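You operate a simulated robot arm through the tools that you are given. There is no shell and no other tool.

Carry out the task below with a simulated robot arm. There is one attempt and no reset: what you move stays moved.

Task
Sift 3 scoops of flour into the yellow bowl.
Fine: scoop back, empty sieve on the plate. Set down upright: scoop.
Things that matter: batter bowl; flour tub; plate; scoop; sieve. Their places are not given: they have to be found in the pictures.

It is judged by the outcome, as a careful person would: the job done as asked, and still so three seconds after it is handed in. It fails if anything else is knocked over, pushed out of place, dropped, spilled or broken.

Robot
A 6-joint arm with a two-finger parallel gripper, fixed in place. Base frame: the origin is at the foot of the arm, x ahead of it, y to its left, z up; the work surface is at about z = 0. Units: m, degrees, N and s.
With the tool pointing down near the work surface it reaches from about 0.12 to 0.5 m from the base axis. Its first joint turns from -72.0 to 72.0 degrees. Payload 0.65 kg.
The tool frame sits at the grasp point between the pads (the TCP): z along the fingers, y along the line on which they close. The tips reach 0.025 m beyond it. Largest opening 0.076 m; finger width 0.018, thickness 0.01; the body of the gripper, 0.036 by 0.078 m, starts 0.045 m behind the TCP.
Orientation is told as [roll, pitch, yaw] about the base's x, y, z axes, in that order, counted from this pose: with the fingers straight down and closing along the base's y, the tool's x points along the base's -x, its y along +y and its z along -z.

Tools
- The arm moves only by the tool drive_tool. Its argument "series" is a list of rows, each a list of 6 numbers: the shift along the tool's x, y, z in mm, then the turn, a rotation vector about the tool's x, y, z in degrees. In form: [[tx, ty, tz, wx, wy, wz], ...]. A call has 1 to 20 rows; each row shifts and turns the commanded pose from where the row before left it, along the tool's axes as they then stand. "jaw" is the opening, from 0 (shut) to 1 (fully open), set as the call begins (left out, the last holds). Rows are played at 5 a second. More than 0.05 m and 8.6 degrees between two rows, or a gripper value outside its range, and nothing of the call is played. A pose out of reach is approached as far as the arm can. The call stops where the force on the tool passes 90 N (or 10 N more than at its start, if that is more) or the arm is blocked; 0.2 s more then pass. Each finger travels about 0.108 m/s and halts on what it meets, pressing with about 26 N; the grip force reading is that of the motor and also rises with nothing between the fingers. The clock runs only during rows and for 0.2 s after the last one: add rows that do not move to give the fingers time. The reply holds the time, the measured pose of the TCP, the force on the tool along the base axes, the opening and the grip force, in the units named above and with some noise, with the torque about the TCP (base axes, N m) and any sound that the robot's microphone picked up, and new pictures: "views" is both (left out), scene, wrist or none.
- Cameras (640 x 400 px; columns grow to the right, rows downward): "scene" is fixed at [0.0447, 0.2617, 0.4184]; the picture's right is [-0.87, -0.50, 0.00], its down [-0.22, 0.39, -0.89] and it looks along [0.45, -0.77, -0.45] (base axes); focal length 214 px, centre (320, 200). "wrist" rides on the gripper at [0.058, 0.011, -0.081] in the tool frame; the picture's right is [-0.18, 0.98, 0.00], its down [-0.75, -0.14, -0.64] and it looks along [-0.63, -0.12, 0.77] (tool axes); focal length 243 px, centre (320, 200).
- probe_pixels(camera, pixels): there is no depth. For up to 12 entries [column, row, z] of the newest picture of that camera ("zoom" is the newest enlarged one), the place [x, y] in the base frame at which the ray of that pixel passes the height z, good to about 0.002 m. The clock stands still meanwhile.
- zoom(camera, box): a new picture of the part [left, top, right, bottom] of that camera's present view, enlarged. The clock stands still meanwhile.
- finish_job(): hands the job in; it is judged then, once.

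Open the gripper and draw the arm clear of the work before you hand the job in, unless the task says otherwise.

The tools are called after "Emit:" by a JSON object that holds its "fn" and its "kwargs". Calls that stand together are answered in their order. drive_tool: Moves the arm, as the interface text tells. Its arguments: {"type":"object","properties":{"series":{"type":"array","items":{"type":"array","items":{"type":"number"}}},"jaw":{"type":"number"},"views":{"type":"string","enum":["both","scene","wrist","none"]}},"required":["series"]} The other tools are called the same way: probe_pixels (camera, pixels) gives the place at which the rays of pixels pass given heights; zoom (camera, box) takes an enlarged picture of a part of a camera's view; finish_job () hands the job in.

At the start:

```text
clock: 0.0
ee_pos: [0.2873, 0.0532, 0.3461]
orientation: [0.1, 0.0, 0.1]
force: [0.1, 0.5, 1.0]
torque: [0.01, 0.0, 0.05]
width: 0.0759
grasp_force: 0.0
```

scene: 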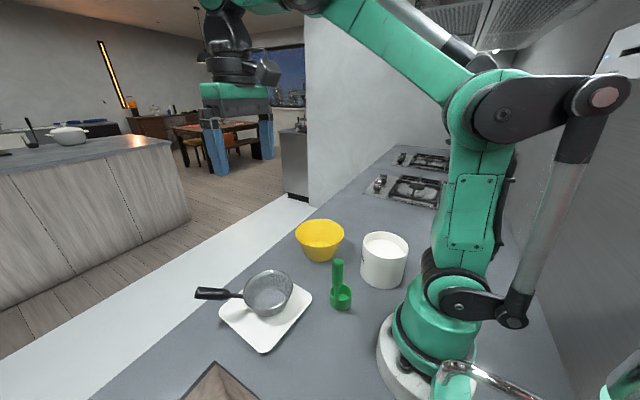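
wrist: 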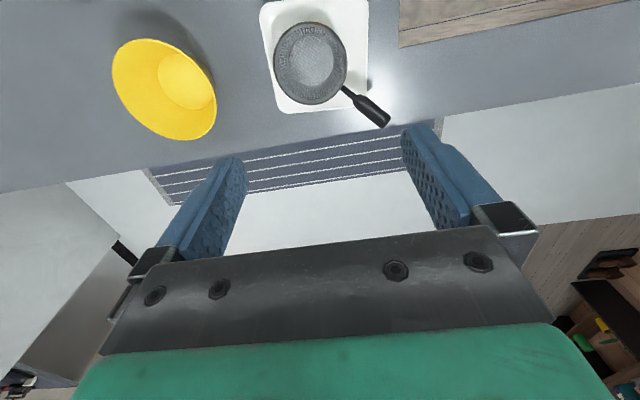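

The scene shows the yellow bowl near (320,240), flour tub (384,260), green scoop (340,290), and the sieve on the plate (267,300). I zoom in to see each more closely.

Emit:
{"fn": "zoom", "kwargs": {"camera": "scene", "box": [180, 200, 420, 360]}}

Emit:
{"fn": "zoom", "kwargs": {"camera": "wrist", "box": [80, 0, 440, 200]}}

Emit:
{"fn": "zoom", "kwargs": {"camera": "scene", "box": [300, 220, 420, 320]}}

```text
2.50 times, centred on (300, 280) of scene
```

zoom: 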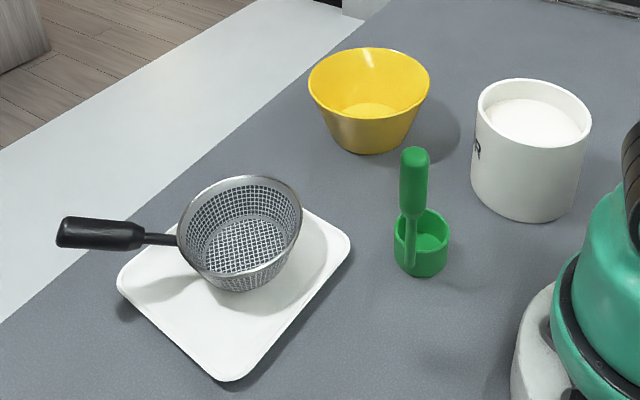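

```text
1.78 times, centred on (260, 100) of wrist
```

zoom: 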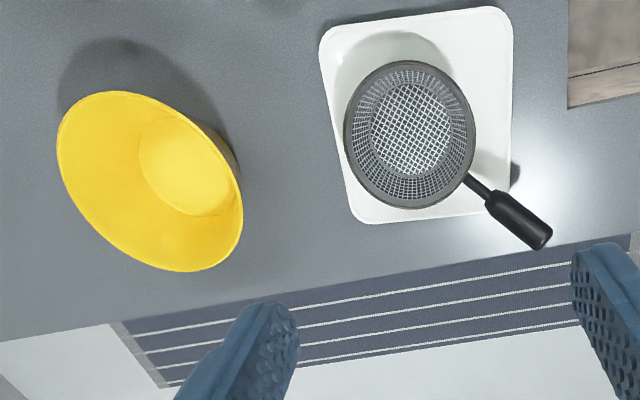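

```text
4.00 times, centred on (360, 270) of scene
```

zoom: 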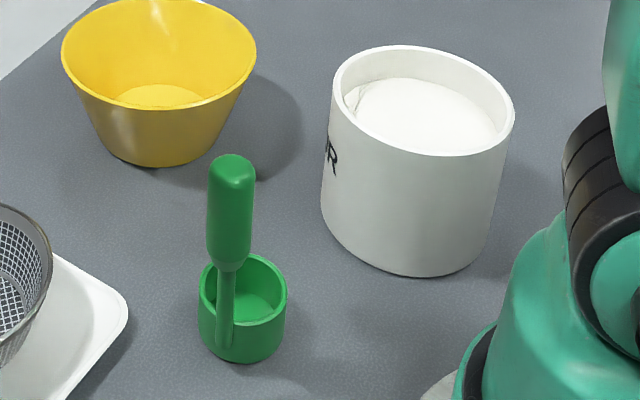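

I measure the objects' outlines by probing key pixels of the newest zoom (tub, scoop, bowl edges) and of the scene picture (sieve, plate).

Emit:
{"fn": "probe_pixels", "kwargs": {"camera": "zoom", "pixels": [[322, 213, 0], [410, 276, 0], [487, 243, 0], [333, 82, 0], [513, 112, 0], [402, 45, 0], [440, 156, 0], [240, 362, 0], [198, 333, 0], [285, 333, 0], [199, 288, 0], [287, 292, 0]]}}

Emit:
{"fn": "probe_pixels", "kwargs": {"camera": "zoom", "pixels": [[248, 253, 0], [243, 324, 0], [232, 155, 0], [208, 180, 0], [255, 180, 0], [228, 272, 0], [62, 52, 0], [257, 47, 0], [165, 110, 0], [160, 167, 0], [105, 152, 0], [220, 140, 0]]}}

Emit:
{"fn": "probe_pixels", "kwargs": {"camera": "scene", "pixels": [[243, 287, 0], [293, 284, 0], [276, 270, 0], [262, 314, 0], [195, 293, 0], [236, 294, 0], [226, 305, 0], [264, 353, 0], [312, 293, 0], [300, 284, 0], [219, 309, 0], [244, 300, 0]]}}

```text
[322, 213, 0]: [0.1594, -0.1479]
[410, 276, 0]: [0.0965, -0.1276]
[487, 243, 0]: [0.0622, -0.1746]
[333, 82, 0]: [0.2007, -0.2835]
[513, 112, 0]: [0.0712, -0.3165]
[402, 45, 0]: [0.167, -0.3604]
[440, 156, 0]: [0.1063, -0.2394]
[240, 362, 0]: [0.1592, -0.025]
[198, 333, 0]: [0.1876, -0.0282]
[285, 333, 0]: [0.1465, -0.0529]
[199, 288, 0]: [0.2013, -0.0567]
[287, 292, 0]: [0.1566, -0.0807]
```

```text
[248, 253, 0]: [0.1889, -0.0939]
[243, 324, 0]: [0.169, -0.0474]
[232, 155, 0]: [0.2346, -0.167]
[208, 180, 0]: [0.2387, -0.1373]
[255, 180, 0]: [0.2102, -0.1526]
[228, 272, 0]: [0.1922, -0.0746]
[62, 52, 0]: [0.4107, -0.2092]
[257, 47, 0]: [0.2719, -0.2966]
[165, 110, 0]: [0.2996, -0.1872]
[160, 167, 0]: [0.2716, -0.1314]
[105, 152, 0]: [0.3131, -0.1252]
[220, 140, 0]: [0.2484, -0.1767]
```

```text
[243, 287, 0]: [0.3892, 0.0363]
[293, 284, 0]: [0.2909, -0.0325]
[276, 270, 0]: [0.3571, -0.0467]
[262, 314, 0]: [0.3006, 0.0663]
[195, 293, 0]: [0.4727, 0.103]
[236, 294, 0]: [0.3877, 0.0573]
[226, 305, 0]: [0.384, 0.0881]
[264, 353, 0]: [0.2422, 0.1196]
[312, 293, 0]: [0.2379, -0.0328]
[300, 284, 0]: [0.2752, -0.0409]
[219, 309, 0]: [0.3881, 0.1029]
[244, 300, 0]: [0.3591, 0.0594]
```

Rough geometry: scoop cup near (0.168,-0.046) with a vertical handle on its +y side, tub near (0.112,-0.167), bowl near (0.295,-0.175). I zoom on the sieve and the bowl for finer detail.

Emit:
{"fn": "zoom", "kwargs": {"camera": "scene", "box": [190, 255, 320, 355]}}

Emit:
{"fn": "zoom", "kwargs": {"camera": "wrist", "box": [250, 0, 410, 140]}}

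Emit:
{"fn": "zoom", "kwargs": {"camera": "scene", "box": [285, 210, 355, 270]}}

```text
4.00 times, centred on (255, 305) of scene
```

zoom: 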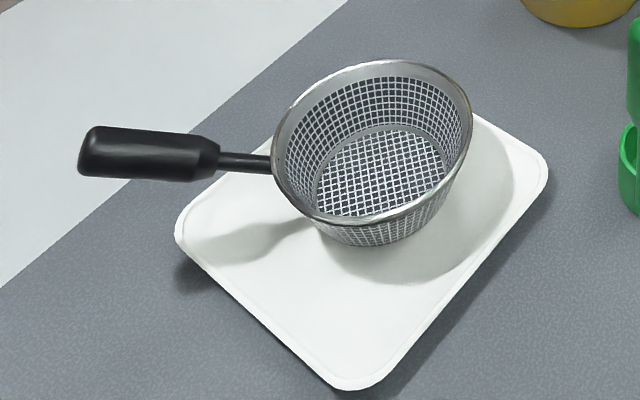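

```text
2.86 times, centred on (330, 70) of wrist
```

zoom: 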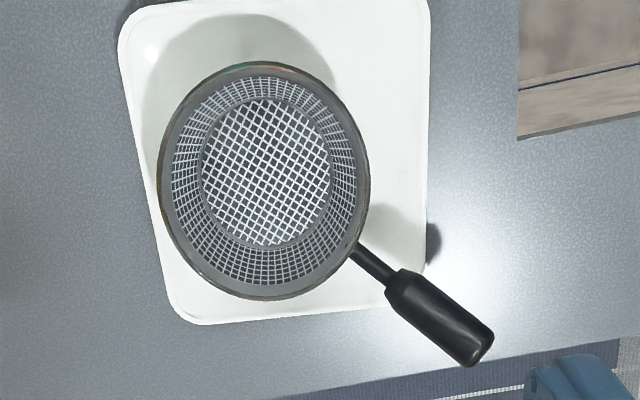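

```text
6.67 times, centred on (320, 240) of scene
```

zoom: 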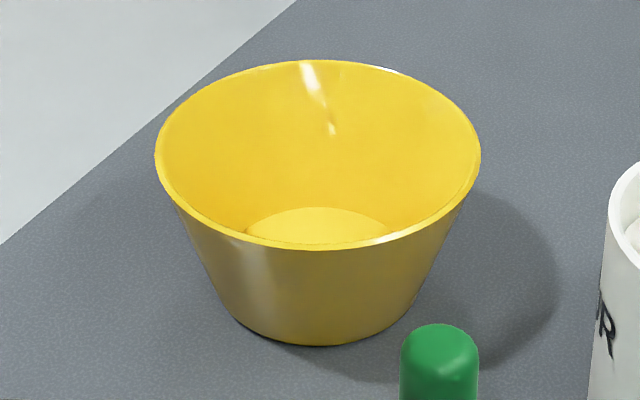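

I probe sieve rim, handle and bowl points in both cameras to triangulate heights.

Emit:
{"fn": "probe_pixels", "kwargs": {"camera": "scene", "pixels": [[242.75, 296.25, 0], [293.25, 282.5, 0], [272, 270, 0], [262.5, 311.5, 0], [195, 292.5, 0], [229.5, 294.5, 0], [271.25, 317.5, 0], [236, 295.5, 0], [219, 313, 0], [264, 353, 0], [312, 297, 0], [270, 271, 0]]}}

Emit:
{"fn": "probe_pixels", "kwargs": {"camera": "wrist", "pixels": [[310, 63, 0], [355.6, 99.75, 0], [387.8, 124.3, 0], [345, 88, 0], [273.5, 63, 0], [347, 63, 0], [306, 21.7, 0], [315, 104.5, 0], [289, 61, 0], [335, 61, 0], [312, 35, 0], [312, 85.5, 0]]}}

Emit:
{"fn": "probe_pixels", "kwargs": {"camera": "zoom", "pixels": [[155, 155, 0], [481, 158, 0], [318, 60, 0], [315, 248, 0], [320, 346, 0], [225, 300, 0], [418, 300, 0], [320, 207, 0], [320, 250, 0]]}}

Emit:
{"fn": "probe_pixels", "kwargs": {"camera": "wrist", "pixels": [[112, 70, 0], [216, 100, 0], [150, 39, 0], [178, 139, 0], [162, 90, 0], [265, 5, 0], [279, 112, 0], [367, 0, 0], [367, 95, 0]]}}

```text
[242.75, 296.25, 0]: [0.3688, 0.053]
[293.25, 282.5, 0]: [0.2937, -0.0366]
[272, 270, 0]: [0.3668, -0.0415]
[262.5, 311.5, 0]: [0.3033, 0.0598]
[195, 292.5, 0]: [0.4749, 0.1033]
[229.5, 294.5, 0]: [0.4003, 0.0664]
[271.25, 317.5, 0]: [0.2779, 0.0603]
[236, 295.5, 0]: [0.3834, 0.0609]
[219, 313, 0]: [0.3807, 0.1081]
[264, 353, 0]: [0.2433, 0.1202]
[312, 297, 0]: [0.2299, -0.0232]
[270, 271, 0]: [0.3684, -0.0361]
```

```text
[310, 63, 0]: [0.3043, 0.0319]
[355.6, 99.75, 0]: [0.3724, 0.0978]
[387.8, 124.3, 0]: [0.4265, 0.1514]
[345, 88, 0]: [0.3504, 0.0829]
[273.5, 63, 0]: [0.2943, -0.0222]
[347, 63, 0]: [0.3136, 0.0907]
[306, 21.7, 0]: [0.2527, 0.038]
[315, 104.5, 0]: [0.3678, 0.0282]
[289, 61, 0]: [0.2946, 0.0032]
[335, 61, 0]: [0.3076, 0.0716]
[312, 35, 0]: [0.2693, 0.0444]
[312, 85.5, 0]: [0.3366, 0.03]
```

```text
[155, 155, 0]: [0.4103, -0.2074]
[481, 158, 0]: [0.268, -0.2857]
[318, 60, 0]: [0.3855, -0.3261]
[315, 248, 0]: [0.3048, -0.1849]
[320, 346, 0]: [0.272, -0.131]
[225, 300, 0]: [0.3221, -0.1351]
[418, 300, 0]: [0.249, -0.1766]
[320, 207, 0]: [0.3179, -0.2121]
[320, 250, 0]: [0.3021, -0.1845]
```

```text
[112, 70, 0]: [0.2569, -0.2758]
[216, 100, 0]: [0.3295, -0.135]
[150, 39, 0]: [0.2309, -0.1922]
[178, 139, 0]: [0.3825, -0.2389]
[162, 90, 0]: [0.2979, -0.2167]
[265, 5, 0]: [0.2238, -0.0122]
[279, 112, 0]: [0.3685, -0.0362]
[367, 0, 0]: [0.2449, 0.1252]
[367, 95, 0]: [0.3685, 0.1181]
```

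Triangulating gives: sieve rim centre ≈(0.296,0.037) at z≈0.05 (Ø≈0.10), its handle rising toward (0.39,0.134,0.08); bowl rim Ø≈0.137 at z≈0.065. I move the arm back and turn the tool to look at tub and scoop with the wrist camera.

Emit:
{"fn": "drive_tool", "kwargs": {"series": [[42, 16, 0, 0, 0, 0], [42, 16, 0, 0, 0, 0], [42, 16, 0, 0, 0, 0], [0, 0, 0, 0, 0, 8.2], [0, 0, 0, 0, 0, 8.2], [0, 0, 0, 0, 0, 8.2], [0, 0, 0, 0, 0, 8.2], [0, 0, 0, 0, 0, 8.2], [0, 0, 0, 0, 0, 8.2], [0, 0, 0, 0, 0, 8.2], [0, 0, 0, 0, 0, 8.2], [0, 0, 0, 0, 0, 8.2], [0, 0, 0, 0, 0, 8.2], [0, 0, 0, 0, 0, 8], [0, 0, 0, 0, 0, 0]], "views": "both"}}

```text
clock: 3.2
ee_pos: [0.1583, 0.101, 0.3464]
orientation: [0.0, 0.1, -90.0]
force: [0.4, 0.8, 0.0]
torque: [0.02, 0.02, 0.0]
width: 0.0762
grasp_force: 0.0
```

scene: 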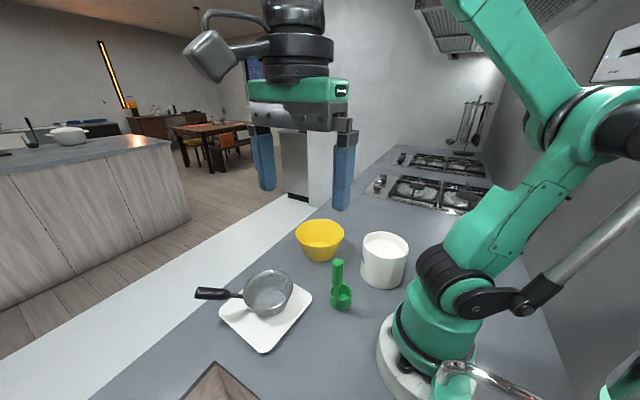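
wrist: 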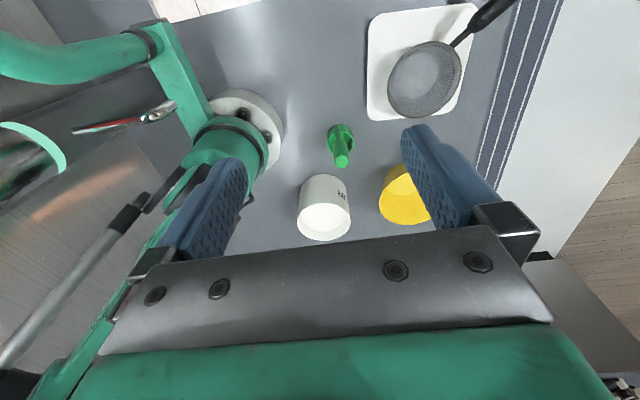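

This view shows scoop (340,145), tub (324,208), bowl (405,195). I zoom on them for measurement.

Emit:
{"fn": "zoom", "kwargs": {"camera": "wrist", "box": [280, 110, 440, 250]}}

Emit:
{"fn": "zoom", "kwargs": {"camera": "wrist", "box": [350, 0, 530, 130]}}

Emit:
{"fn": "zoom", "kwargs": {"camera": "wrist", "box": [310, 115, 370, 175]}}

```text
2.86 times, centred on (360, 180) of wrist
```

zoom: 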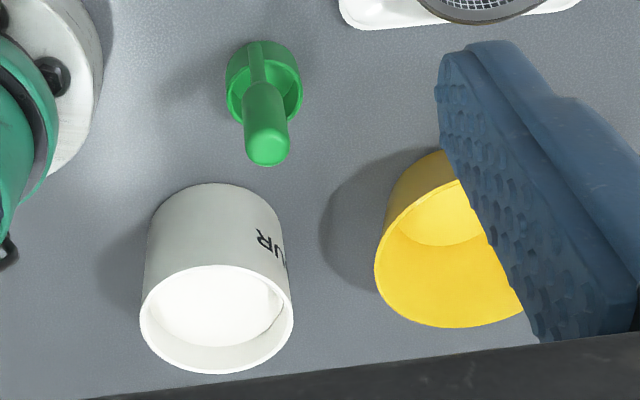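

```text
3.08 times, centred on (440, 65) of wrist
```

zoom: 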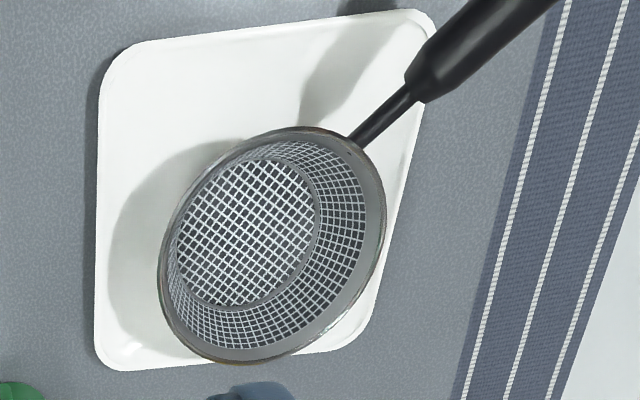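

```text
6.67 times, centred on (340, 145) of wrist
```

zoom: 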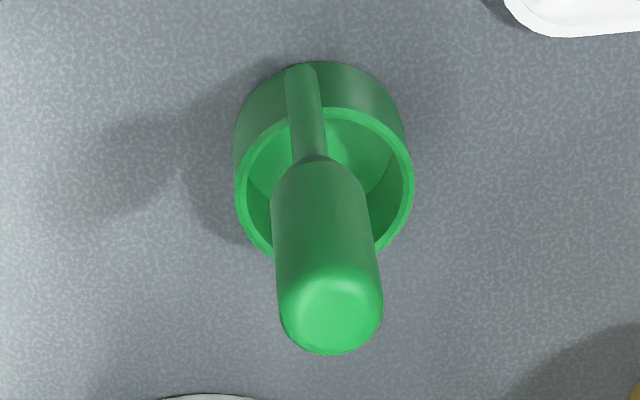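

I probe scoop points in the zoom and the tub rim/base and bowl rim in the wrist picture.

Emit:
{"fn": "probe_pixels", "kwargs": {"camera": "zoom", "pixels": [[333, 310, 0], [298, 68, 0], [235, 195, 0], [414, 185, 0], [325, 108, 0], [320, 62, 0], [316, 160, 0], [282, 310, 0], [383, 305, 0], [335, 354, 0], [236, 140, 0], [404, 135, 0]]}}

Emit:
{"fn": "probe_pixels", "kwargs": {"camera": "wrist", "pixels": [[297, 220.25, 0], [350.55, 218.5, 0], [324.3, 240.9, 0], [323.25, 202.75, 0], [323.25, 174, 0], [300.5, 184, 0], [346, 181, 0], [324, 220, 0], [379, 202, 0], [402, 224.5, 0], [423, 2, 0], [369, 110, 0]]}}

```text
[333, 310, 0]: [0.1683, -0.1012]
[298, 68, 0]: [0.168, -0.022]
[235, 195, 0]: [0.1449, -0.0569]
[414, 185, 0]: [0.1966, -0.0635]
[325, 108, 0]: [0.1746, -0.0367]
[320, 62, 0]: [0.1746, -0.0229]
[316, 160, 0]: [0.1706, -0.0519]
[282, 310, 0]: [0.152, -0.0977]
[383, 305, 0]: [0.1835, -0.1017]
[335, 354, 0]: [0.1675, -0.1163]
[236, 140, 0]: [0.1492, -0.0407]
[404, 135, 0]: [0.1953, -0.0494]
```

```text
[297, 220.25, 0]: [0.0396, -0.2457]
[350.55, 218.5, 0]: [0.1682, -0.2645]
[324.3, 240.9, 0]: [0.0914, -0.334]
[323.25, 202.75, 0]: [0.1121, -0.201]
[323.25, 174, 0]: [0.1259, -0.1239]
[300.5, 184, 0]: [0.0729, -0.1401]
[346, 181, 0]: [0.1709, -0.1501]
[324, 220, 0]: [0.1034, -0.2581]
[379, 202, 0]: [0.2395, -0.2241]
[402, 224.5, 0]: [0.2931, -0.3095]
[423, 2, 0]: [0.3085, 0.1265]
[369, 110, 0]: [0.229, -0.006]
```

I probe the sieve's rim and handle from this second viewpoint to pin down its height and handle slope.

Emit:
{"fn": "probe_pixels", "kwargs": {"camera": "wrist", "pixels": [[470.8, 27.7, 0], [450.4, 44.9, 0], [388, 87.7, 0], [461.8, 65, 0], [433.5, 41.3, 0], [410.8, 117.6, 0], [515, 1, 0], [382, 50, 0]]}}

Emit:
{"fn": "zoom", "kwargs": {"camera": "wrist", "box": [440, 0, 540, 60]}}

```text
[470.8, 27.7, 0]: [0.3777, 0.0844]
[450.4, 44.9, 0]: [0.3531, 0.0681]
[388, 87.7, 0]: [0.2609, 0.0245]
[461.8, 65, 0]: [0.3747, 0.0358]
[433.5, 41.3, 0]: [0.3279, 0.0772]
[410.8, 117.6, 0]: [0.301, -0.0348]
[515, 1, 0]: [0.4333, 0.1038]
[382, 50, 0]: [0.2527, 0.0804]
```

```text
6.40 times, centred on (490, 30) of wrist
```

zoom: 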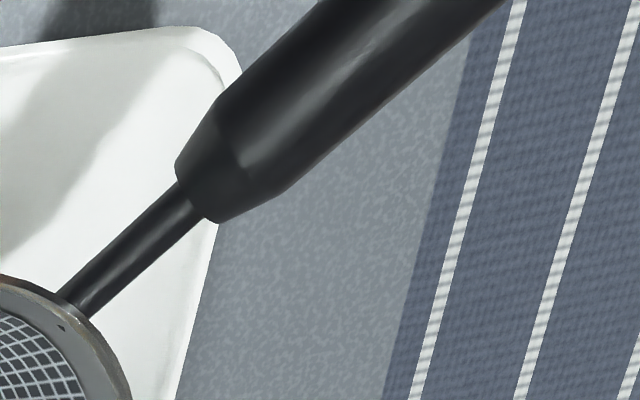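

Sieve rim centre ≈(0.298,0.039,0.05) with a ~20° rising handle at azimuth ≈46°. Before touching anything I test in free air whether the arm can reach the pouring attitude (tool pitched to point along +y) beside the sieve at z≈0.25.

Emit:
{"fn": "drive_tool", "kwargs": {"series": [[-30, 27.8, 19, 0, 0, 0], [-30, 27.8, 19, 0, 0, 0], [-30, 27.8, 19, 0, 0, 0], [-30, 27.8, 19, 0, 0, 0], [-30, 27.8, 19, 0, 0, 0], [0, 0, 0, 0, 8.5, 0], [0, 0, 0, 0, 8.5, 0], [0, 0, 0, 0, 8.5, 0], [0, 0, 0, 0, 8.5, 0], [0, 0, 0, 0, 8.5, 0], [0, 0, 0, 0, 8.5, 0], [0, 0, 0, 0, 8.5, 0], [0, 0, 0, 0, 8.5, 0], [0, 0, 0, 0, 0, 0], [0, 0, 0, 0, 0, 0]], "views": "both"}}

```text
clock: 6.4
ee_pos: [0.3196, -0.0116, 0.2521]
orientation: [0.4, 68.0, -89.7]
force: [0.0, 0.1, -0.4]
torque: [-0.02, 0.0, 0.01]
width: 0.0761
grasp_force: 0.0
out of reach, approached as far as the arm can: row 12, 13
```

scene: 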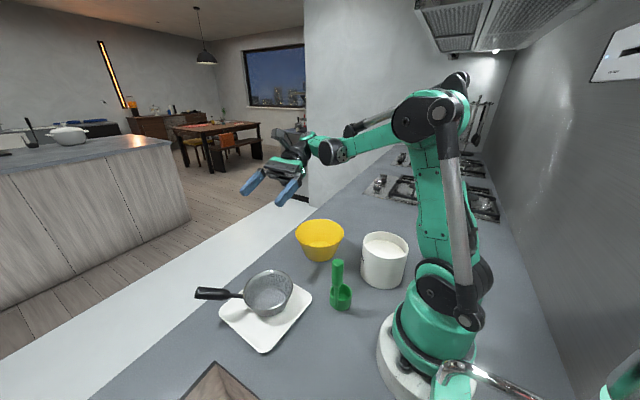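
wrist: 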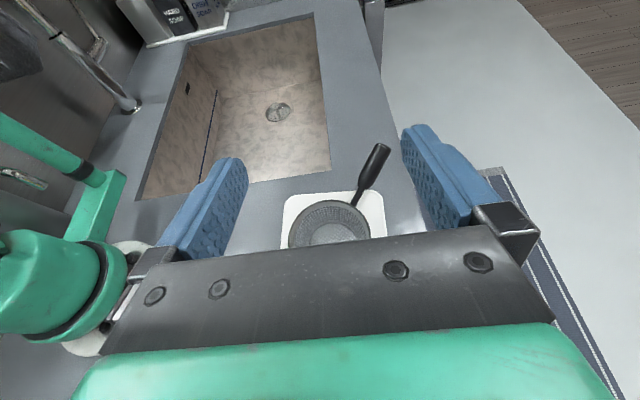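

The arm ran out of reach near 65° tilt with the tool toward +y (orientation reads pitch 68 but TCP drifted to (0.320,-0.012)), apparently a wrist limit. I back the tilt off to ~34° and yaw the tool plane by −30° so it points more outward, then try again.

Emit:
{"fn": "drive_tool", "kwargs": {"series": [[0, 0, 0, 0, -8.5, 0], [0, 0, 0, 0, -8.5, 0], [0, 0, 0, 0, -8.5, 0], [0, 0, 0, 0, -8.5, 0], [0, 0, 0, -4.19, 0, 6.22], [0, 0, 0, -4.19, 0, 6.22], [0, 0, 0, -4.19, 0, 6.22], [0, 0, 0, -4.19, 0, 6.22], [0, 0, 0, 0, 0, 0], [0, 0, 0, 0, 0, 0]], "views": "none"}}

```text
clock: 8.6
ee_pos: [0.3201, -0.012, 0.2506]
orientation: [0.0, 34.1, -119.9]
force: [1.1, -0.2, -0.1]
torque: [-0.01, 0.02, 0.0]
width: 0.0759
grasp_force: 0.0
```

Measured (0.320,-0.012,0.251), pitch 34°, yaw −120°. I shift to (0.252,−0.04,0.22) and tilt upward to 90°.

Emit:
{"fn": "drive_tool", "kwargs": {"series": [[-32.5, -22.4, -3.9, 0, 0, 0], [-32.5, -22.4, -3.9, 0, 0, 0], [0, 0, 0, 0, 8, 0], [0, 0, 0, 0, 8, 0], [0, 0, 0, 0, 8, 0], [0, 0, 0, 0, 8, 0], [0, 0, 0, 0, 8, 0], [0, 0, 0, 0, 8, 0], [0, 0, 0, 0, 8, 0], [0, 0, 0, 0, 0, 0], [0, 0, 0, 0, 0, 0]], "views": "scene"}}

```text
clock: 11.0
ee_pos: [0.2526, -0.0396, 0.2203]
orientation: [-175.0, 89.8, 65.0]
force: [0.1, -0.3, 0.1]
torque: [0.0, 0.01, -0.01]
width: 0.0758
grasp_force: 0.0
```

scene: 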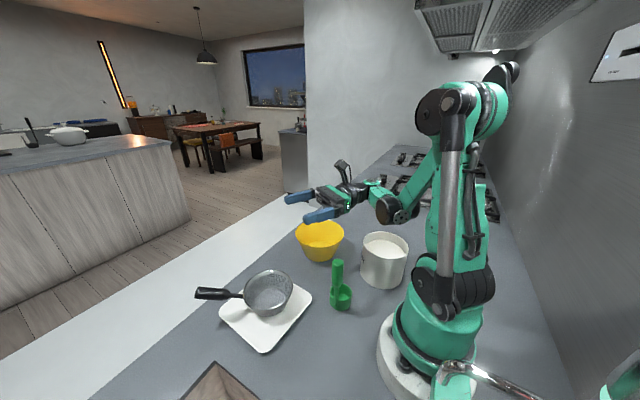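

90° tilt is reachable with the tool plane at azimuth 60°. I check where the wrist joint (pixel ≈(393,212)) and gripper lie relative to the tub before going lower.

Emit:
{"fn": "probe_pixels", "kwargs": {"camera": "scene", "pixels": [[393, 208, 0.22], [393, 222, 0.18], [345, 195, 0.22], [403, 215, 0.2], [320, 215, 0.22], [288, 200, 0.22]]}}

Emit:
{"fn": "zoom", "kwargs": {"camera": "scene", "box": [270, 140, 450, 300]}}

```text
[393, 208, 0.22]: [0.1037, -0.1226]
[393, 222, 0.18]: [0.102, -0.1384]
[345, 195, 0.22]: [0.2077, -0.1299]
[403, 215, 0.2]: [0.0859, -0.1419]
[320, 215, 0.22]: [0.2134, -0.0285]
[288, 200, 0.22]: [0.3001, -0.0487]
```

```text
2.50 times, centred on (360, 220) of scene
```

zoom: 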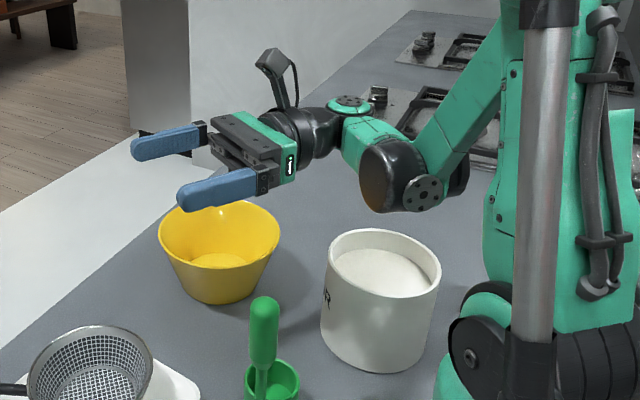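

The wrist elbow hangs over the tub in that attitude, so a low pour should instead combine a leaning grip (tool leaning ~−55° relative to the scoop) with a moderate final tilt of ~65–70°. I raise the tool and untilt through vertical to the opposite lean, testing reach for the leaning grip.

Emit:
{"fn": "drive_tool", "kwargs": {"series": [[40, 0, 0, 0, -8.5, 0], [40, 0, 0, 0, -8.5, 0], [0, 0, 0, 0, -8.5, 0], [0, 0, 0, 0, -8.5, 0], [0, 0, 0, 0, -8.5, 0], [0, 0, 0, 0, -8.5, 0], [0, 0, 0, 0, -8.5, 0], [0, 0, 0, 0, -8.5, 0], [0, 0, 0, 0, -8.5, 0], [0, 0, 0, 0, -8.5, 0], [0, 0, 0, 0, -8.5, 0], [0, 0, 0, 0, 0, 7.5], [0, 0, 0, 0, 0, 7.5], [0, 0, 0, 0, 0, 0]], "views": "none"}}

```text
clock: 14.0
ee_pos: [0.2554, -0.0343, 0.3006]
orientation: [0.9, -3.3, -135.0]
force: [0.1, -0.2, -0.1]
torque: [0.01, 0.0, 0.02]
width: 0.0759
grasp_force: 0.1
```

Yaw went the wrong way (now −135°); I turn it back to −90°, shift toward a stand-off above the scoop handle at about (0.169,0.06,0.25), and lean to −55°.

Emit:
{"fn": "drive_tool", "kwargs": {"series": [[0, 0, 0, 0, 0, -7.5], [0, 0, 0, 0, 0, -7.5], [0, 0, 0, 0, 0, -7.5], [0, 0, 0, 0, 0, -7.5], [0, 0, 0, 0, 0, -7.5], [0, 0, 0, 0, 0, -7.5], [31, -29, 17, 0, 0, 0], [31, -29, 17, 0, 0, 0], [31, -29, 17, 0, 0, 0], [0, 0, 0, 0, -8.5, 0], [0, 0, 0, 0, -8.5, 0], [0, 0, 0, 0, -8.5, 0], [0, 0, 0, 0, -8.5, 0], [0, 0, 0, 0, -8.5, 0], [0, 0, 0, 0, -8.5, 0], [0, 0, 0, 0, 0, 0]], "views": "both"}}

```text
clock: 17.4
ee_pos: [0.212, -0.0065, 0.247]
orientation: [-2.7, -53.9, -87.6]
force: [-0.1, 0.1, -0.2]
torque: [0.03, 0.0, 0.01]
width: 0.0763
grasp_force: 0.1
out of reach, approached as far as the arm can: row 14, 15
```

scene: 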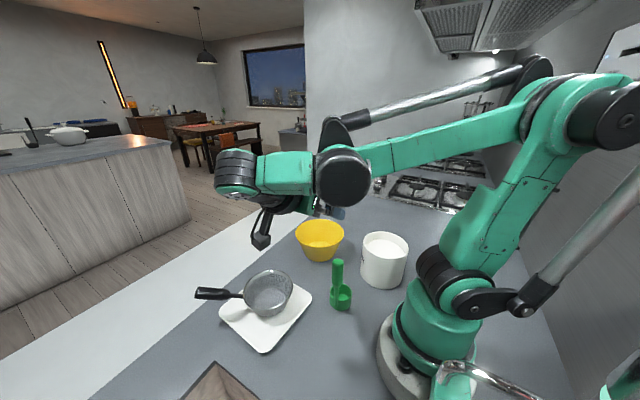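
wrist: 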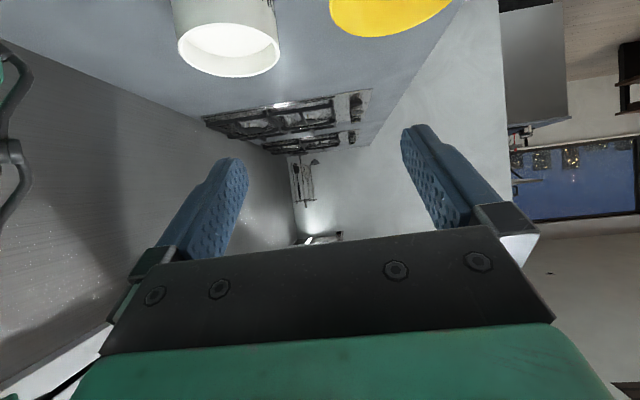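

The lean of −54° was only reached by drifting outward, so a pure +y lean is just past the limit at that spot. I correct the small roll error, yaw the lean plane by +12.6° (tool yaw −75°), and move to a stand-off behind the scoop handle, about 0.09 m back along the tool axis.

Emit:
{"fn": "drive_tool", "kwargs": {"series": [[0, 0, 0, -2.7, 0, 0], [0, 0, 0, -5.1, -0.5, -3.7], [0, 0, 0, -5.1, -0.6, -3.7], [37, -15, -3.5, 0, 0, 0], [37, -15, -3.5, 0, 0, 0], [37, -15, -3.5, 0, 0, 0], [0, 0, 0, 0, 0, 0], [0, 0, 0, 0, 0, 0]], "views": "both"}}

```text
clock: 19.2
ee_pos: [0.1817, 0.0225, 0.1611]
orientation: [-0.3, -54.8, -74.9]
force: [0.2, 0.2, 0.6]
torque: [0.02, 0.0, -0.01]
width: 0.076
grasp_force: 0.0
out of reach, approached as far as the arm can: row 5, 6
```

scene: 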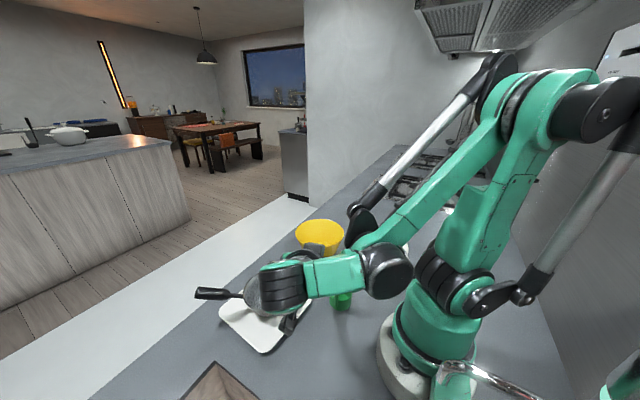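
wrist: 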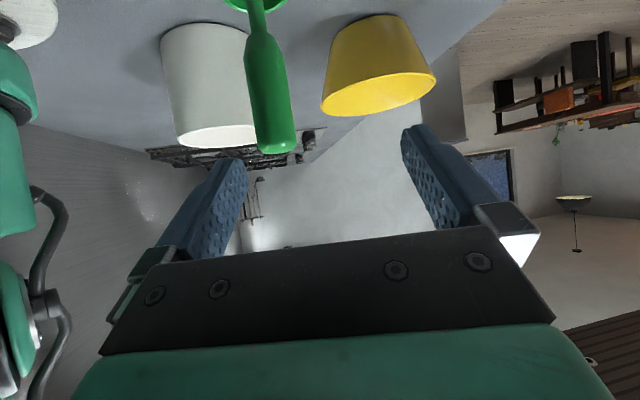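

Now at (0.182,0.023,0.161) with lean −54.8°; the wrist view shows the handle at (272,100), left of the finger gap's centre. I shift 23 mm along −tool y and ~21 mm along tool x while advancing 30 mm, still short of the handle.

Emit:
{"fn": "drive_tool", "kwargs": {"series": [[7, -8, 10, 0, 0, 0], [7, -8, 10, 0, 0, 0], [6.7, -7, 10, 0, 0, 0], [0, 0, 0, 0, 0, 0]], "views": "both"}}

```text
clock: 20.2
ee_pos: [0.1633, 0.003, 0.1281]
orientation: [-0.4, -55.0, -74.9]
force: [0.1, -0.8, -0.3]
torque: [0.0, 0.05, -0.01]
width: 0.0761
grasp_force: 0.0
```

scene: 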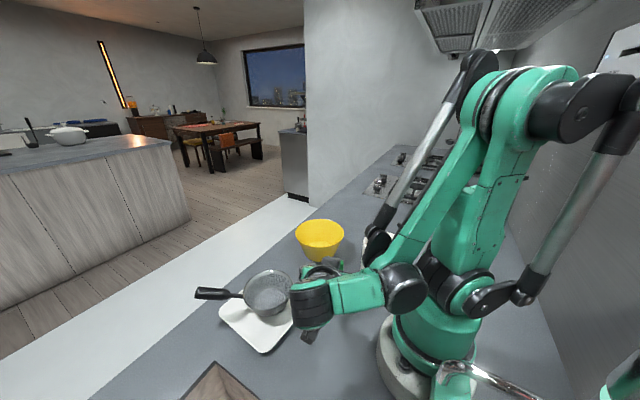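
wrist: 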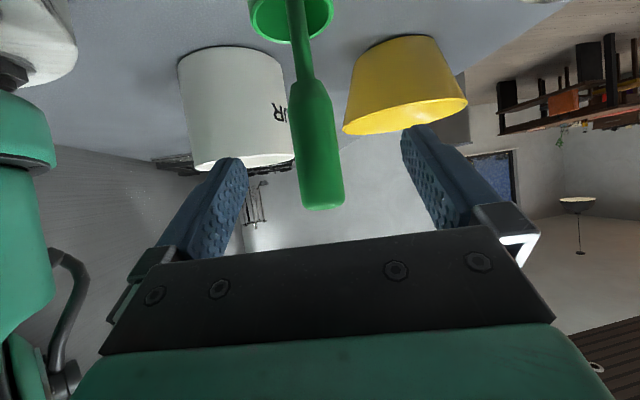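

The handle now sits centred between the fingers (top at ≈(323,200)). I probe handle pixels to verify its axis position before closing in.

Emit:
{"fn": "probe_pixels", "kwargs": {"camera": "wrist", "pixels": [[317, 140, 0.11], [317, 140, 0.12], [293, 120, 0.1], [337, 120, 0.1], [324, 195, 0.14], [297, 10, 0.05], [324, 209, 0.14], [324, 209, 0.145]]}}

Emit:
{"fn": "zoom", "kwargs": {"camera": "wrist", "box": [220, 0, 420, 220]}}

```text
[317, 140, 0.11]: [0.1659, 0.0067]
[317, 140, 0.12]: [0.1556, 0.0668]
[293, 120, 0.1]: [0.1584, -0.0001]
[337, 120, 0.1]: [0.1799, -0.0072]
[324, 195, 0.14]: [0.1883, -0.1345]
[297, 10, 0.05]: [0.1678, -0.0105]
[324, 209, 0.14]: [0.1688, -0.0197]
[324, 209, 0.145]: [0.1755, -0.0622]
```

```text
1.82 times, centred on (320, 110) of wrist
```

zoom: 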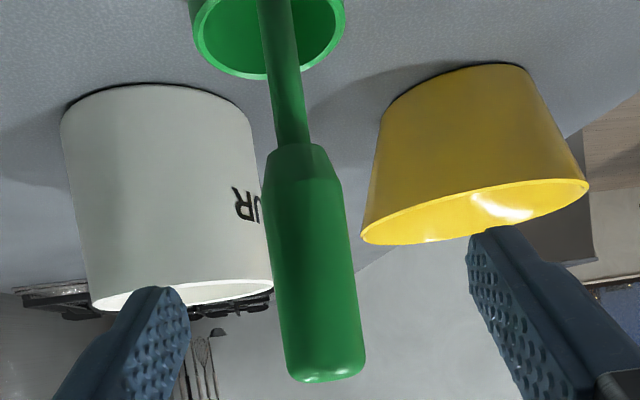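

Alignment is good (axis near x=0.169, y=−0.019). I advance 29 mm along the tool so the handle lies at the pads' centre.

Emit:
{"fn": "drive_tool", "kwargs": {"series": [[0.6, 0, 10, 0, 0, 0], [0.6, 0, 10, 0, 0, 0], [0.6, 0, 9, 0, 0, 0], [0, 0, 0, 0, 0, 0]], "views": "wrist"}}

```text
clock: 21.2
ee_pos: [0.1694, -0.0179, 0.1115]
orientation: [-0.3, -54.8, -74.9]
force: [-0.1, 0.2, -0.6]
torque: [0.04, 0.0, 0.01]
width: 0.0762
grasp_force: 0.0
```

wrist: 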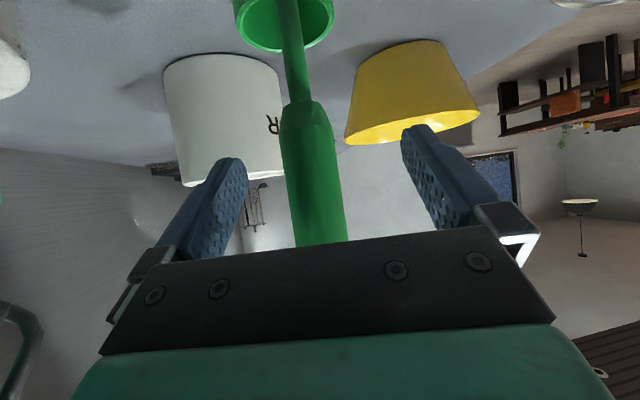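

Handle is between the pads at (310,170); I close the gripper and wait.

Emit:
{"fn": "drive_tool", "kwargs": {"series": [[0, 0, 0, 0, 0, 0], [0, 0, 0, 0, 0, 0], [0, 0, 0, 0, 0, 0], [0, 0, 0, 0, 0, 0]], "jaw": 0, "views": "both"}}

```text
clock: 22.2
ee_pos: [0.1702, -0.0182, 0.1109]
orientation: [-0.4, -54.9, -74.9]
force: [-0.4, -0.8, 0.6]
torque: [0.03, 0.02, -0.02]
width: 0.0207
grasp_force: 26.1
```

scene: 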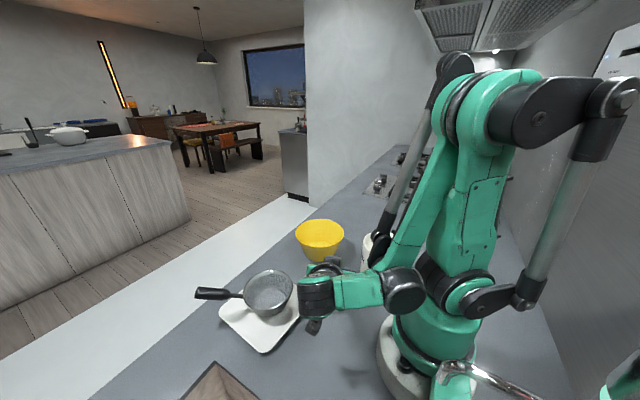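
wrist: 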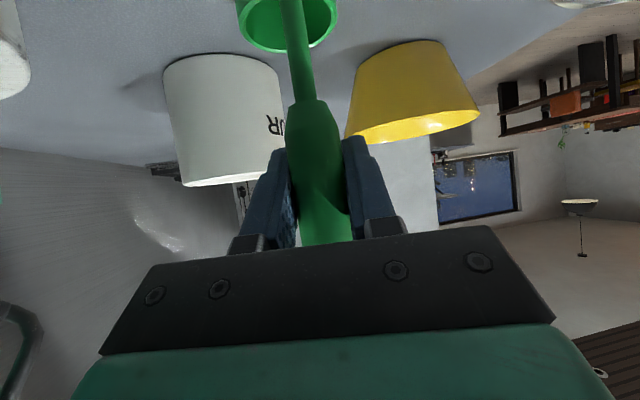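

Gripped (width 0.0207). I lift straight up 25 mm slowly and check the hold.

Emit:
{"fn": "drive_tool", "kwargs": {"series": [[-4.1, 0, -2.9, 0, 0, 0], [-8.2, 0, -5.8, 0, 0, 0], [-8.2, 0, -5.8, 0, 0, 0], [0, 0, 0, 0, 0, 0]], "views": "both"}}

```text
clock: 23.2
ee_pos: [0.1727, -0.0192, 0.1347]
orientation: [-0.3, -55.0, -74.9]
force: [-0.4, -0.1, -1.0]
torque: [0.0, 0.0, -0.03]
width: 0.0204
grasp_force: 26.1
```

scene: 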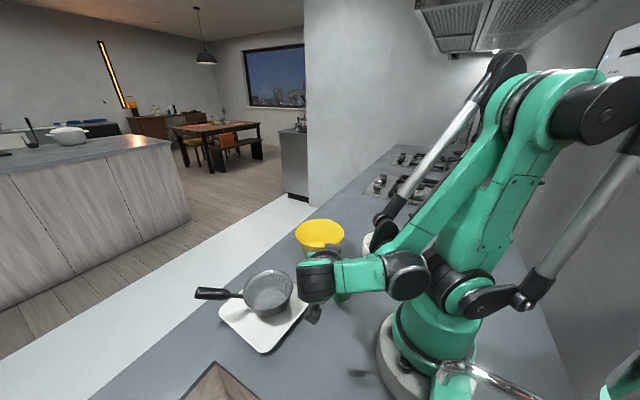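
wrist: 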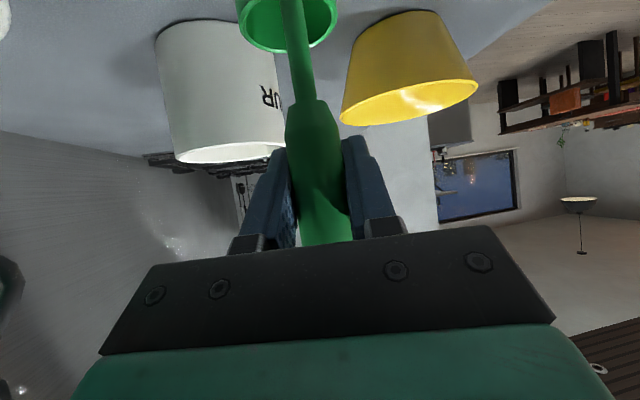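

The scoop follows firmly. I lift to z≈0.235, yaw −35°, and carry it above the tub (cup centre over ≈(0.115,−0.167)).

Emit:
{"fn": "drive_tool", "kwargs": {"series": [[-27.3, 0, -19.2, 0, 0, 0], [-27.3, 0, -19.2, 0, 0, 0], [-27.3, 0, -19.2, 0, 0, 0], [0, 0, 0, 5.73, 0, 4.02], [0, 0, 0, 5.73, 0, 4.02], [0, 0, 0, 5.73, 0, 4.02], [0, 0, 0, 5.73, 0, 4.02], [0, 0, 0, 5.73, 0, 4.02], [0, 0, 0, 0, 0, 0]], "views": "wrist"}}

```text
clock: 25.2
ee_pos: [0.1941, -0.08, 0.2356]
orientation: [-0.1, -54.9, -110.0]
force: [-0.4, 1.0, -1.9]
torque: [-0.01, 0.01, -0.02]
width: 0.0208
grasp_force: 25.6
out of reach, approached as far as the arm can: row 5, 6, 7, 8
```

wrist: 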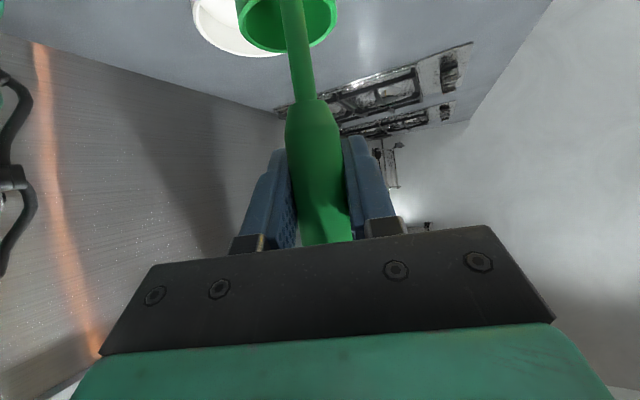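

Yawing made the arm drift to (0.194,−0.080,0.236), still clear above everything. I now move to (0.128,−0.144) so the cup is over the tub.

Emit:
{"fn": "drive_tool", "kwargs": {"series": [[-15.8, -13.4, 22.6, 0, 0, 0], [-15.8, -13.4, 22.6, 0, 0, 0], [-15.8, -13.4, 22.6, 0, 0, 0], [0, 0, 0, 0, 0, 0], [0, 0, 0, 0, 0, 0]], "views": "both"}}

```text
clock: 26.4
ee_pos: [0.1271, -0.145, 0.2365]
orientation: [-0.3, -55.1, -110.1]
force: [-0.8, -0.6, -0.4]
torque: [0.0, 0.0, -0.05]
width: 0.0205
grasp_force: 26.6
```

scene: 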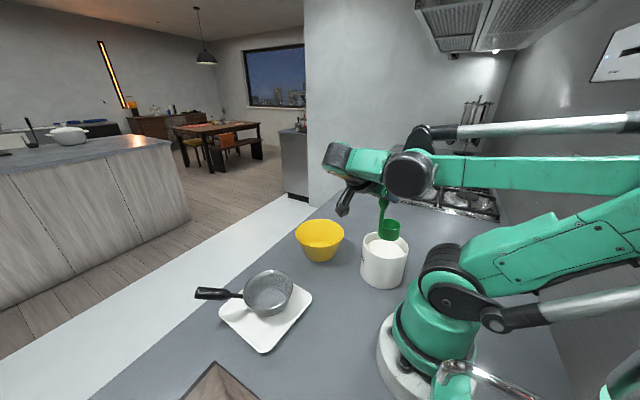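
wrist: 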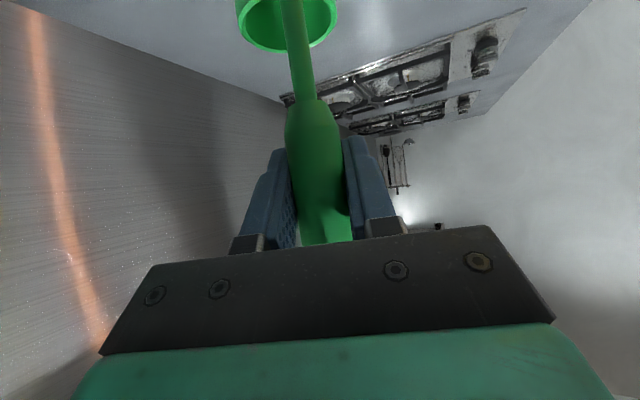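

The cup hangs near (390,228) above the tub in the scene view; I zoom in to check its alignment over the tub opening.

Emit:
{"fn": "zoom", "kwargs": {"camera": "scene", "box": [330, 180, 430, 300]}}

```text
3.33 times, centred on (380, 240) of scene
```

zoom: 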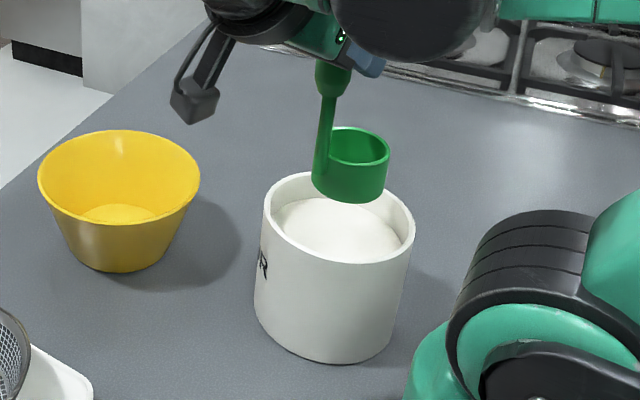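

I probe cup rim points at its height (≈0.157) and the tub rim at ≈0.098 to compare centres.

Emit:
{"fn": "probe_pixels", "kwargs": {"camera": "zoom", "pixels": [[320, 152, 0.157], [390, 160, 0.157], [357, 127, 0.157], [350, 182, 0.157], [325, 140, 0.17], [262, 212, 0.098], [415, 236, 0.098], [350, 264, 0.098], [272, 222, 0.08], [400, 243, 0.08]]}}

```text
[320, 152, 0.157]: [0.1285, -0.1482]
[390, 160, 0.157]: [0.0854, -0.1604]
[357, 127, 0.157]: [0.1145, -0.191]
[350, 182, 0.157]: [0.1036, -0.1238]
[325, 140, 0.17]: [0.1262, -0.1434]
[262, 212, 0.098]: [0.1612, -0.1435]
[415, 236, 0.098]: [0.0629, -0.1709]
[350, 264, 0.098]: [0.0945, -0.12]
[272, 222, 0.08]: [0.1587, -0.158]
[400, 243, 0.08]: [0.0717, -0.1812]
```

Emit:
{"fn": "zoom", "kwargs": {"camera": "scene", "box": [350, 205, 414, 255]}}

```text
8.00 times, centred on (382, 230) of scene
```

zoom: 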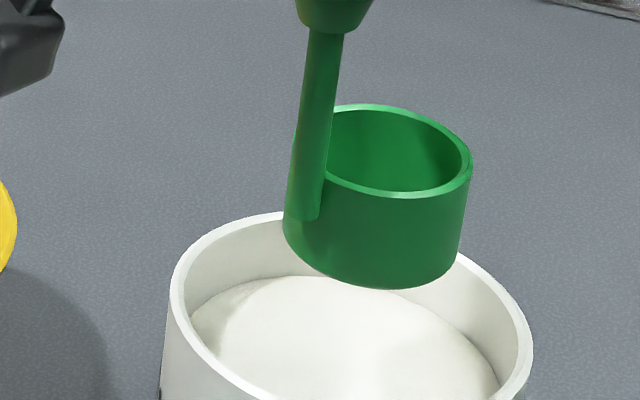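

I probe the refined cup rim and bottom outline in this closer zoom.

Emit:
{"fn": "probe_pixels", "kwargs": {"camera": "zoom", "pixels": [[472, 163, 0.157], [307, 148, 0.157], [385, 104, 0.157], [398, 198, 0.157], [390, 151, 0.157], [284, 225, 0.1255], [457, 250, 0.1255], [392, 289, 0.1255], [312, 120, 0.17], [172, 290, 0.098], [532, 345, 0.098], [275, 213, 0.098]]}}

```text
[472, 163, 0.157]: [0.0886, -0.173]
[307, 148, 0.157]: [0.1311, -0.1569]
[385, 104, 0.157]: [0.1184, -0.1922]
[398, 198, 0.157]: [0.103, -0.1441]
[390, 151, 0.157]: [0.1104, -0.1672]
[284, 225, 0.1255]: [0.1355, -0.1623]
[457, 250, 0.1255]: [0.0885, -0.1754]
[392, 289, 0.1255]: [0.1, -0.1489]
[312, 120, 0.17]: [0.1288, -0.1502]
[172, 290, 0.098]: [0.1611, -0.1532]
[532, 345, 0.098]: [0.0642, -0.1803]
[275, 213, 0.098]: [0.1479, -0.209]
```

Cup centre ≈(0.110,−0.167) and tub centre ≈(0.112,−0.167) agree. I lower straight down 50 mm so the cup just meets the flour, watching the force.

Emit:
{"fn": "drive_tool", "kwargs": {"series": [[8.2, 0, 5.75, 0, 0, 0], [8.2, 0, 5.75, 0, 0, 0], [8.2, 0, 5.75, 0, 0, 0], [8.2, 0, 5.75, 0, 0, 0], [8.2, 0, 5.75, 0, 0, 0], [0, 0, 0, 0, 0, 0]], "views": "both"}}

```text
clock: 27.8
ee_pos: [0.1278, -0.1448, 0.1868]
orientation: [-0.3, -55.1, -110.0]
force: [0.5, 0.4, -0.2]
torque: [0.01, 0.0, 0.03]
width: 0.0206
grasp_force: 25.9
```

scene: 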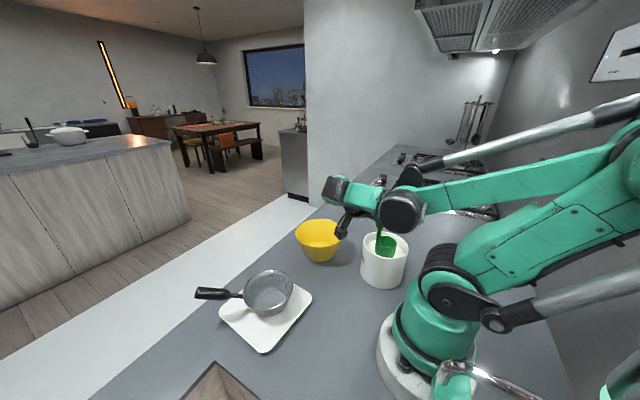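
wrist: 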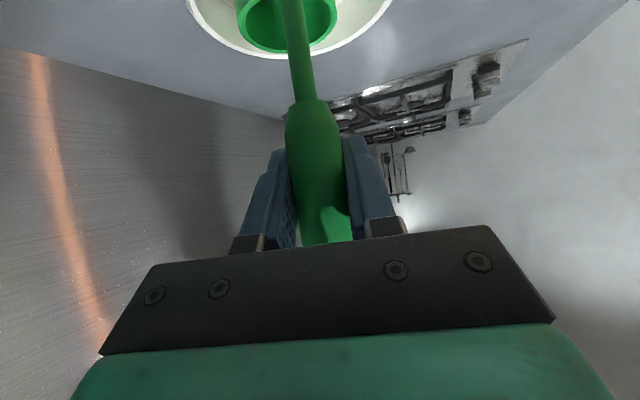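

No contact force yet. I zoom in to see the cup against the flour surface.

Emit:
{"fn": "zoom", "kwargs": {"camera": "scene", "box": [350, 205, 420, 295]}}

Emit:
{"fn": "zoom", "kwargs": {"camera": "wrist", "box": [180, 0, 400, 110]}}

```text
4.44 times, centred on (385, 250) of scene
```

zoom: 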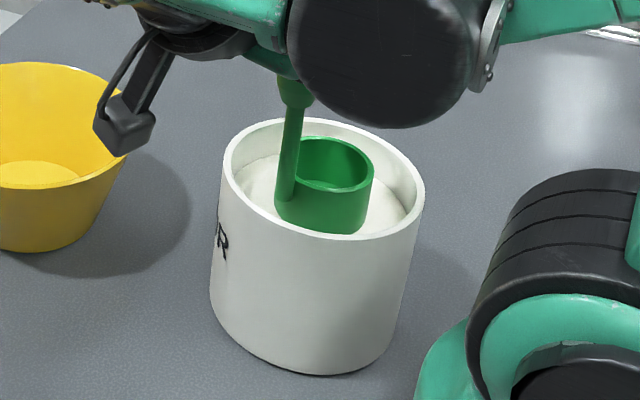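

```text
2.91 times, centred on (290, 55) of wrist
```

zoom: 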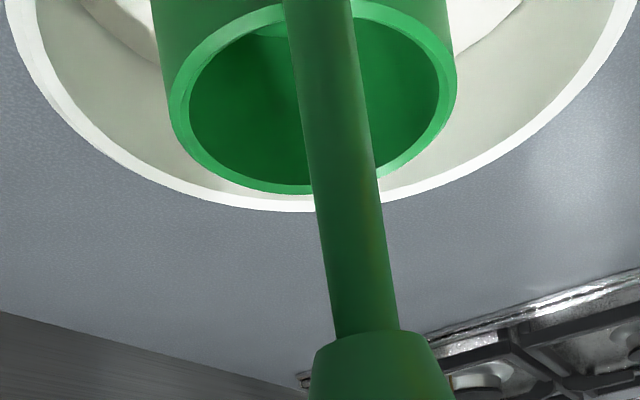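

The cup is well inside the rim. I continue down 20 mm into the flour.

Emit:
{"fn": "drive_tool", "kwargs": {"series": [[4.1, 0, 2.87, 0, 0, 0], [4.1, 0, 2.87, 0, 0, 0], [4.1, 0, 2.87, 0, 0, 0], [4.1, 0, 2.87, 0, 0, 0]], "views": "scene"}}

Emit:
{"fn": "zoom", "kwargs": {"camera": "scene", "box": [350, 205, 420, 295]}}

```text
clock: 28.8
ee_pos: [0.1286, -0.1434, 0.1667]
orientation: [-0.4, -55.1, -110.0]
force: [0.2, 0.2, -0.3]
torque: [-0.01, 0.04, 0.01]
width: 0.0205
grasp_force: 26.1
```

scene: 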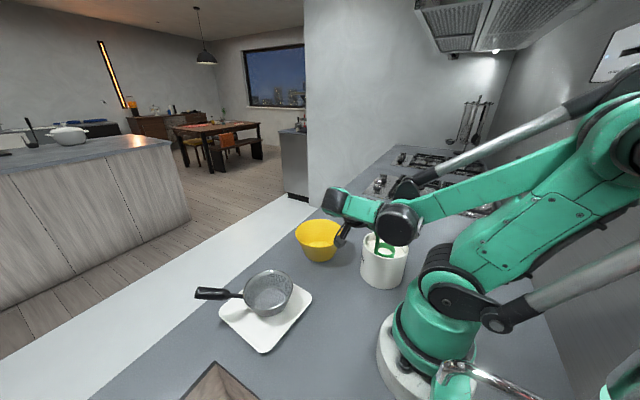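

```text
4.44 times, centred on (385, 250) of scene
```

zoom: 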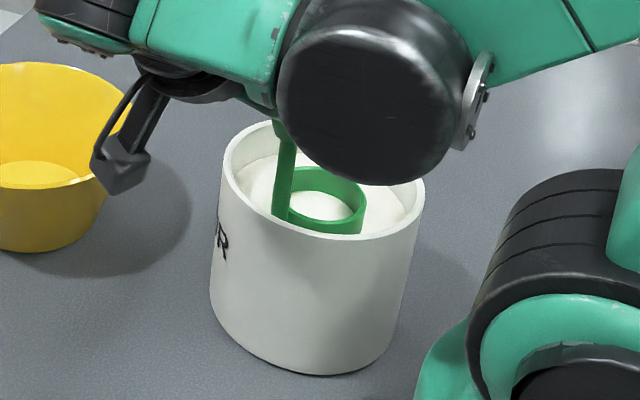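

White flour now shows inside the cup with no resistance; the rim is still ~8 mm above the level. I lower another 20 mm so the rim goes under the surface.

Emit:
{"fn": "drive_tool", "kwargs": {"series": [[4.1, 0, 2.87, 0, 0, 0], [4.1, 0, 2.87, 0, 0, 0], [4.1, 0, 2.87, 0, 0, 0], [4.1, 0, 2.87, 0, 0, 0], [0, 0, 0, 0, 0, 0]], "views": "scene"}}

Emit:
{"fn": "zoom", "kwargs": {"camera": "scene", "box": [350, 205, 420, 295]}}

```text
clock: 30.0
ee_pos: [0.128, -0.1438, 0.1458]
orientation: [-0.5, -55.0, -110.0]
force: [-0.4, 0.3, -0.6]
torque: [0.03, 0.01, 0.02]
width: 0.0206
grasp_force: 25.8
```

scene: 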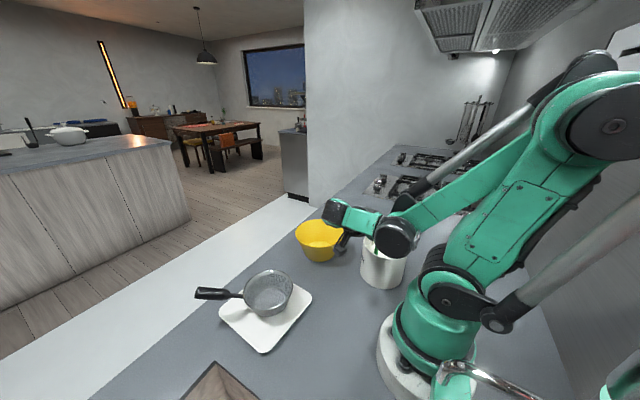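

```text
4.44 times, centred on (385, 250) of scene
```

zoom: 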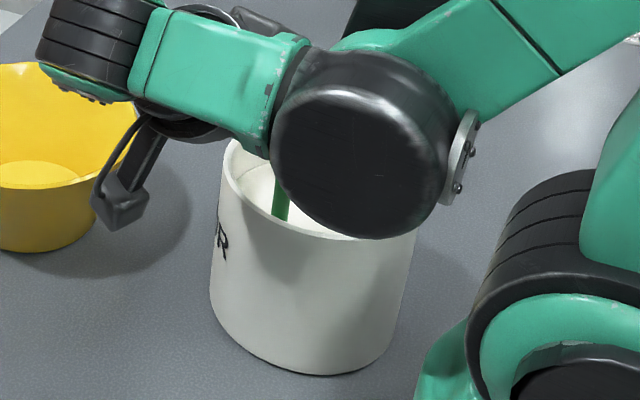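

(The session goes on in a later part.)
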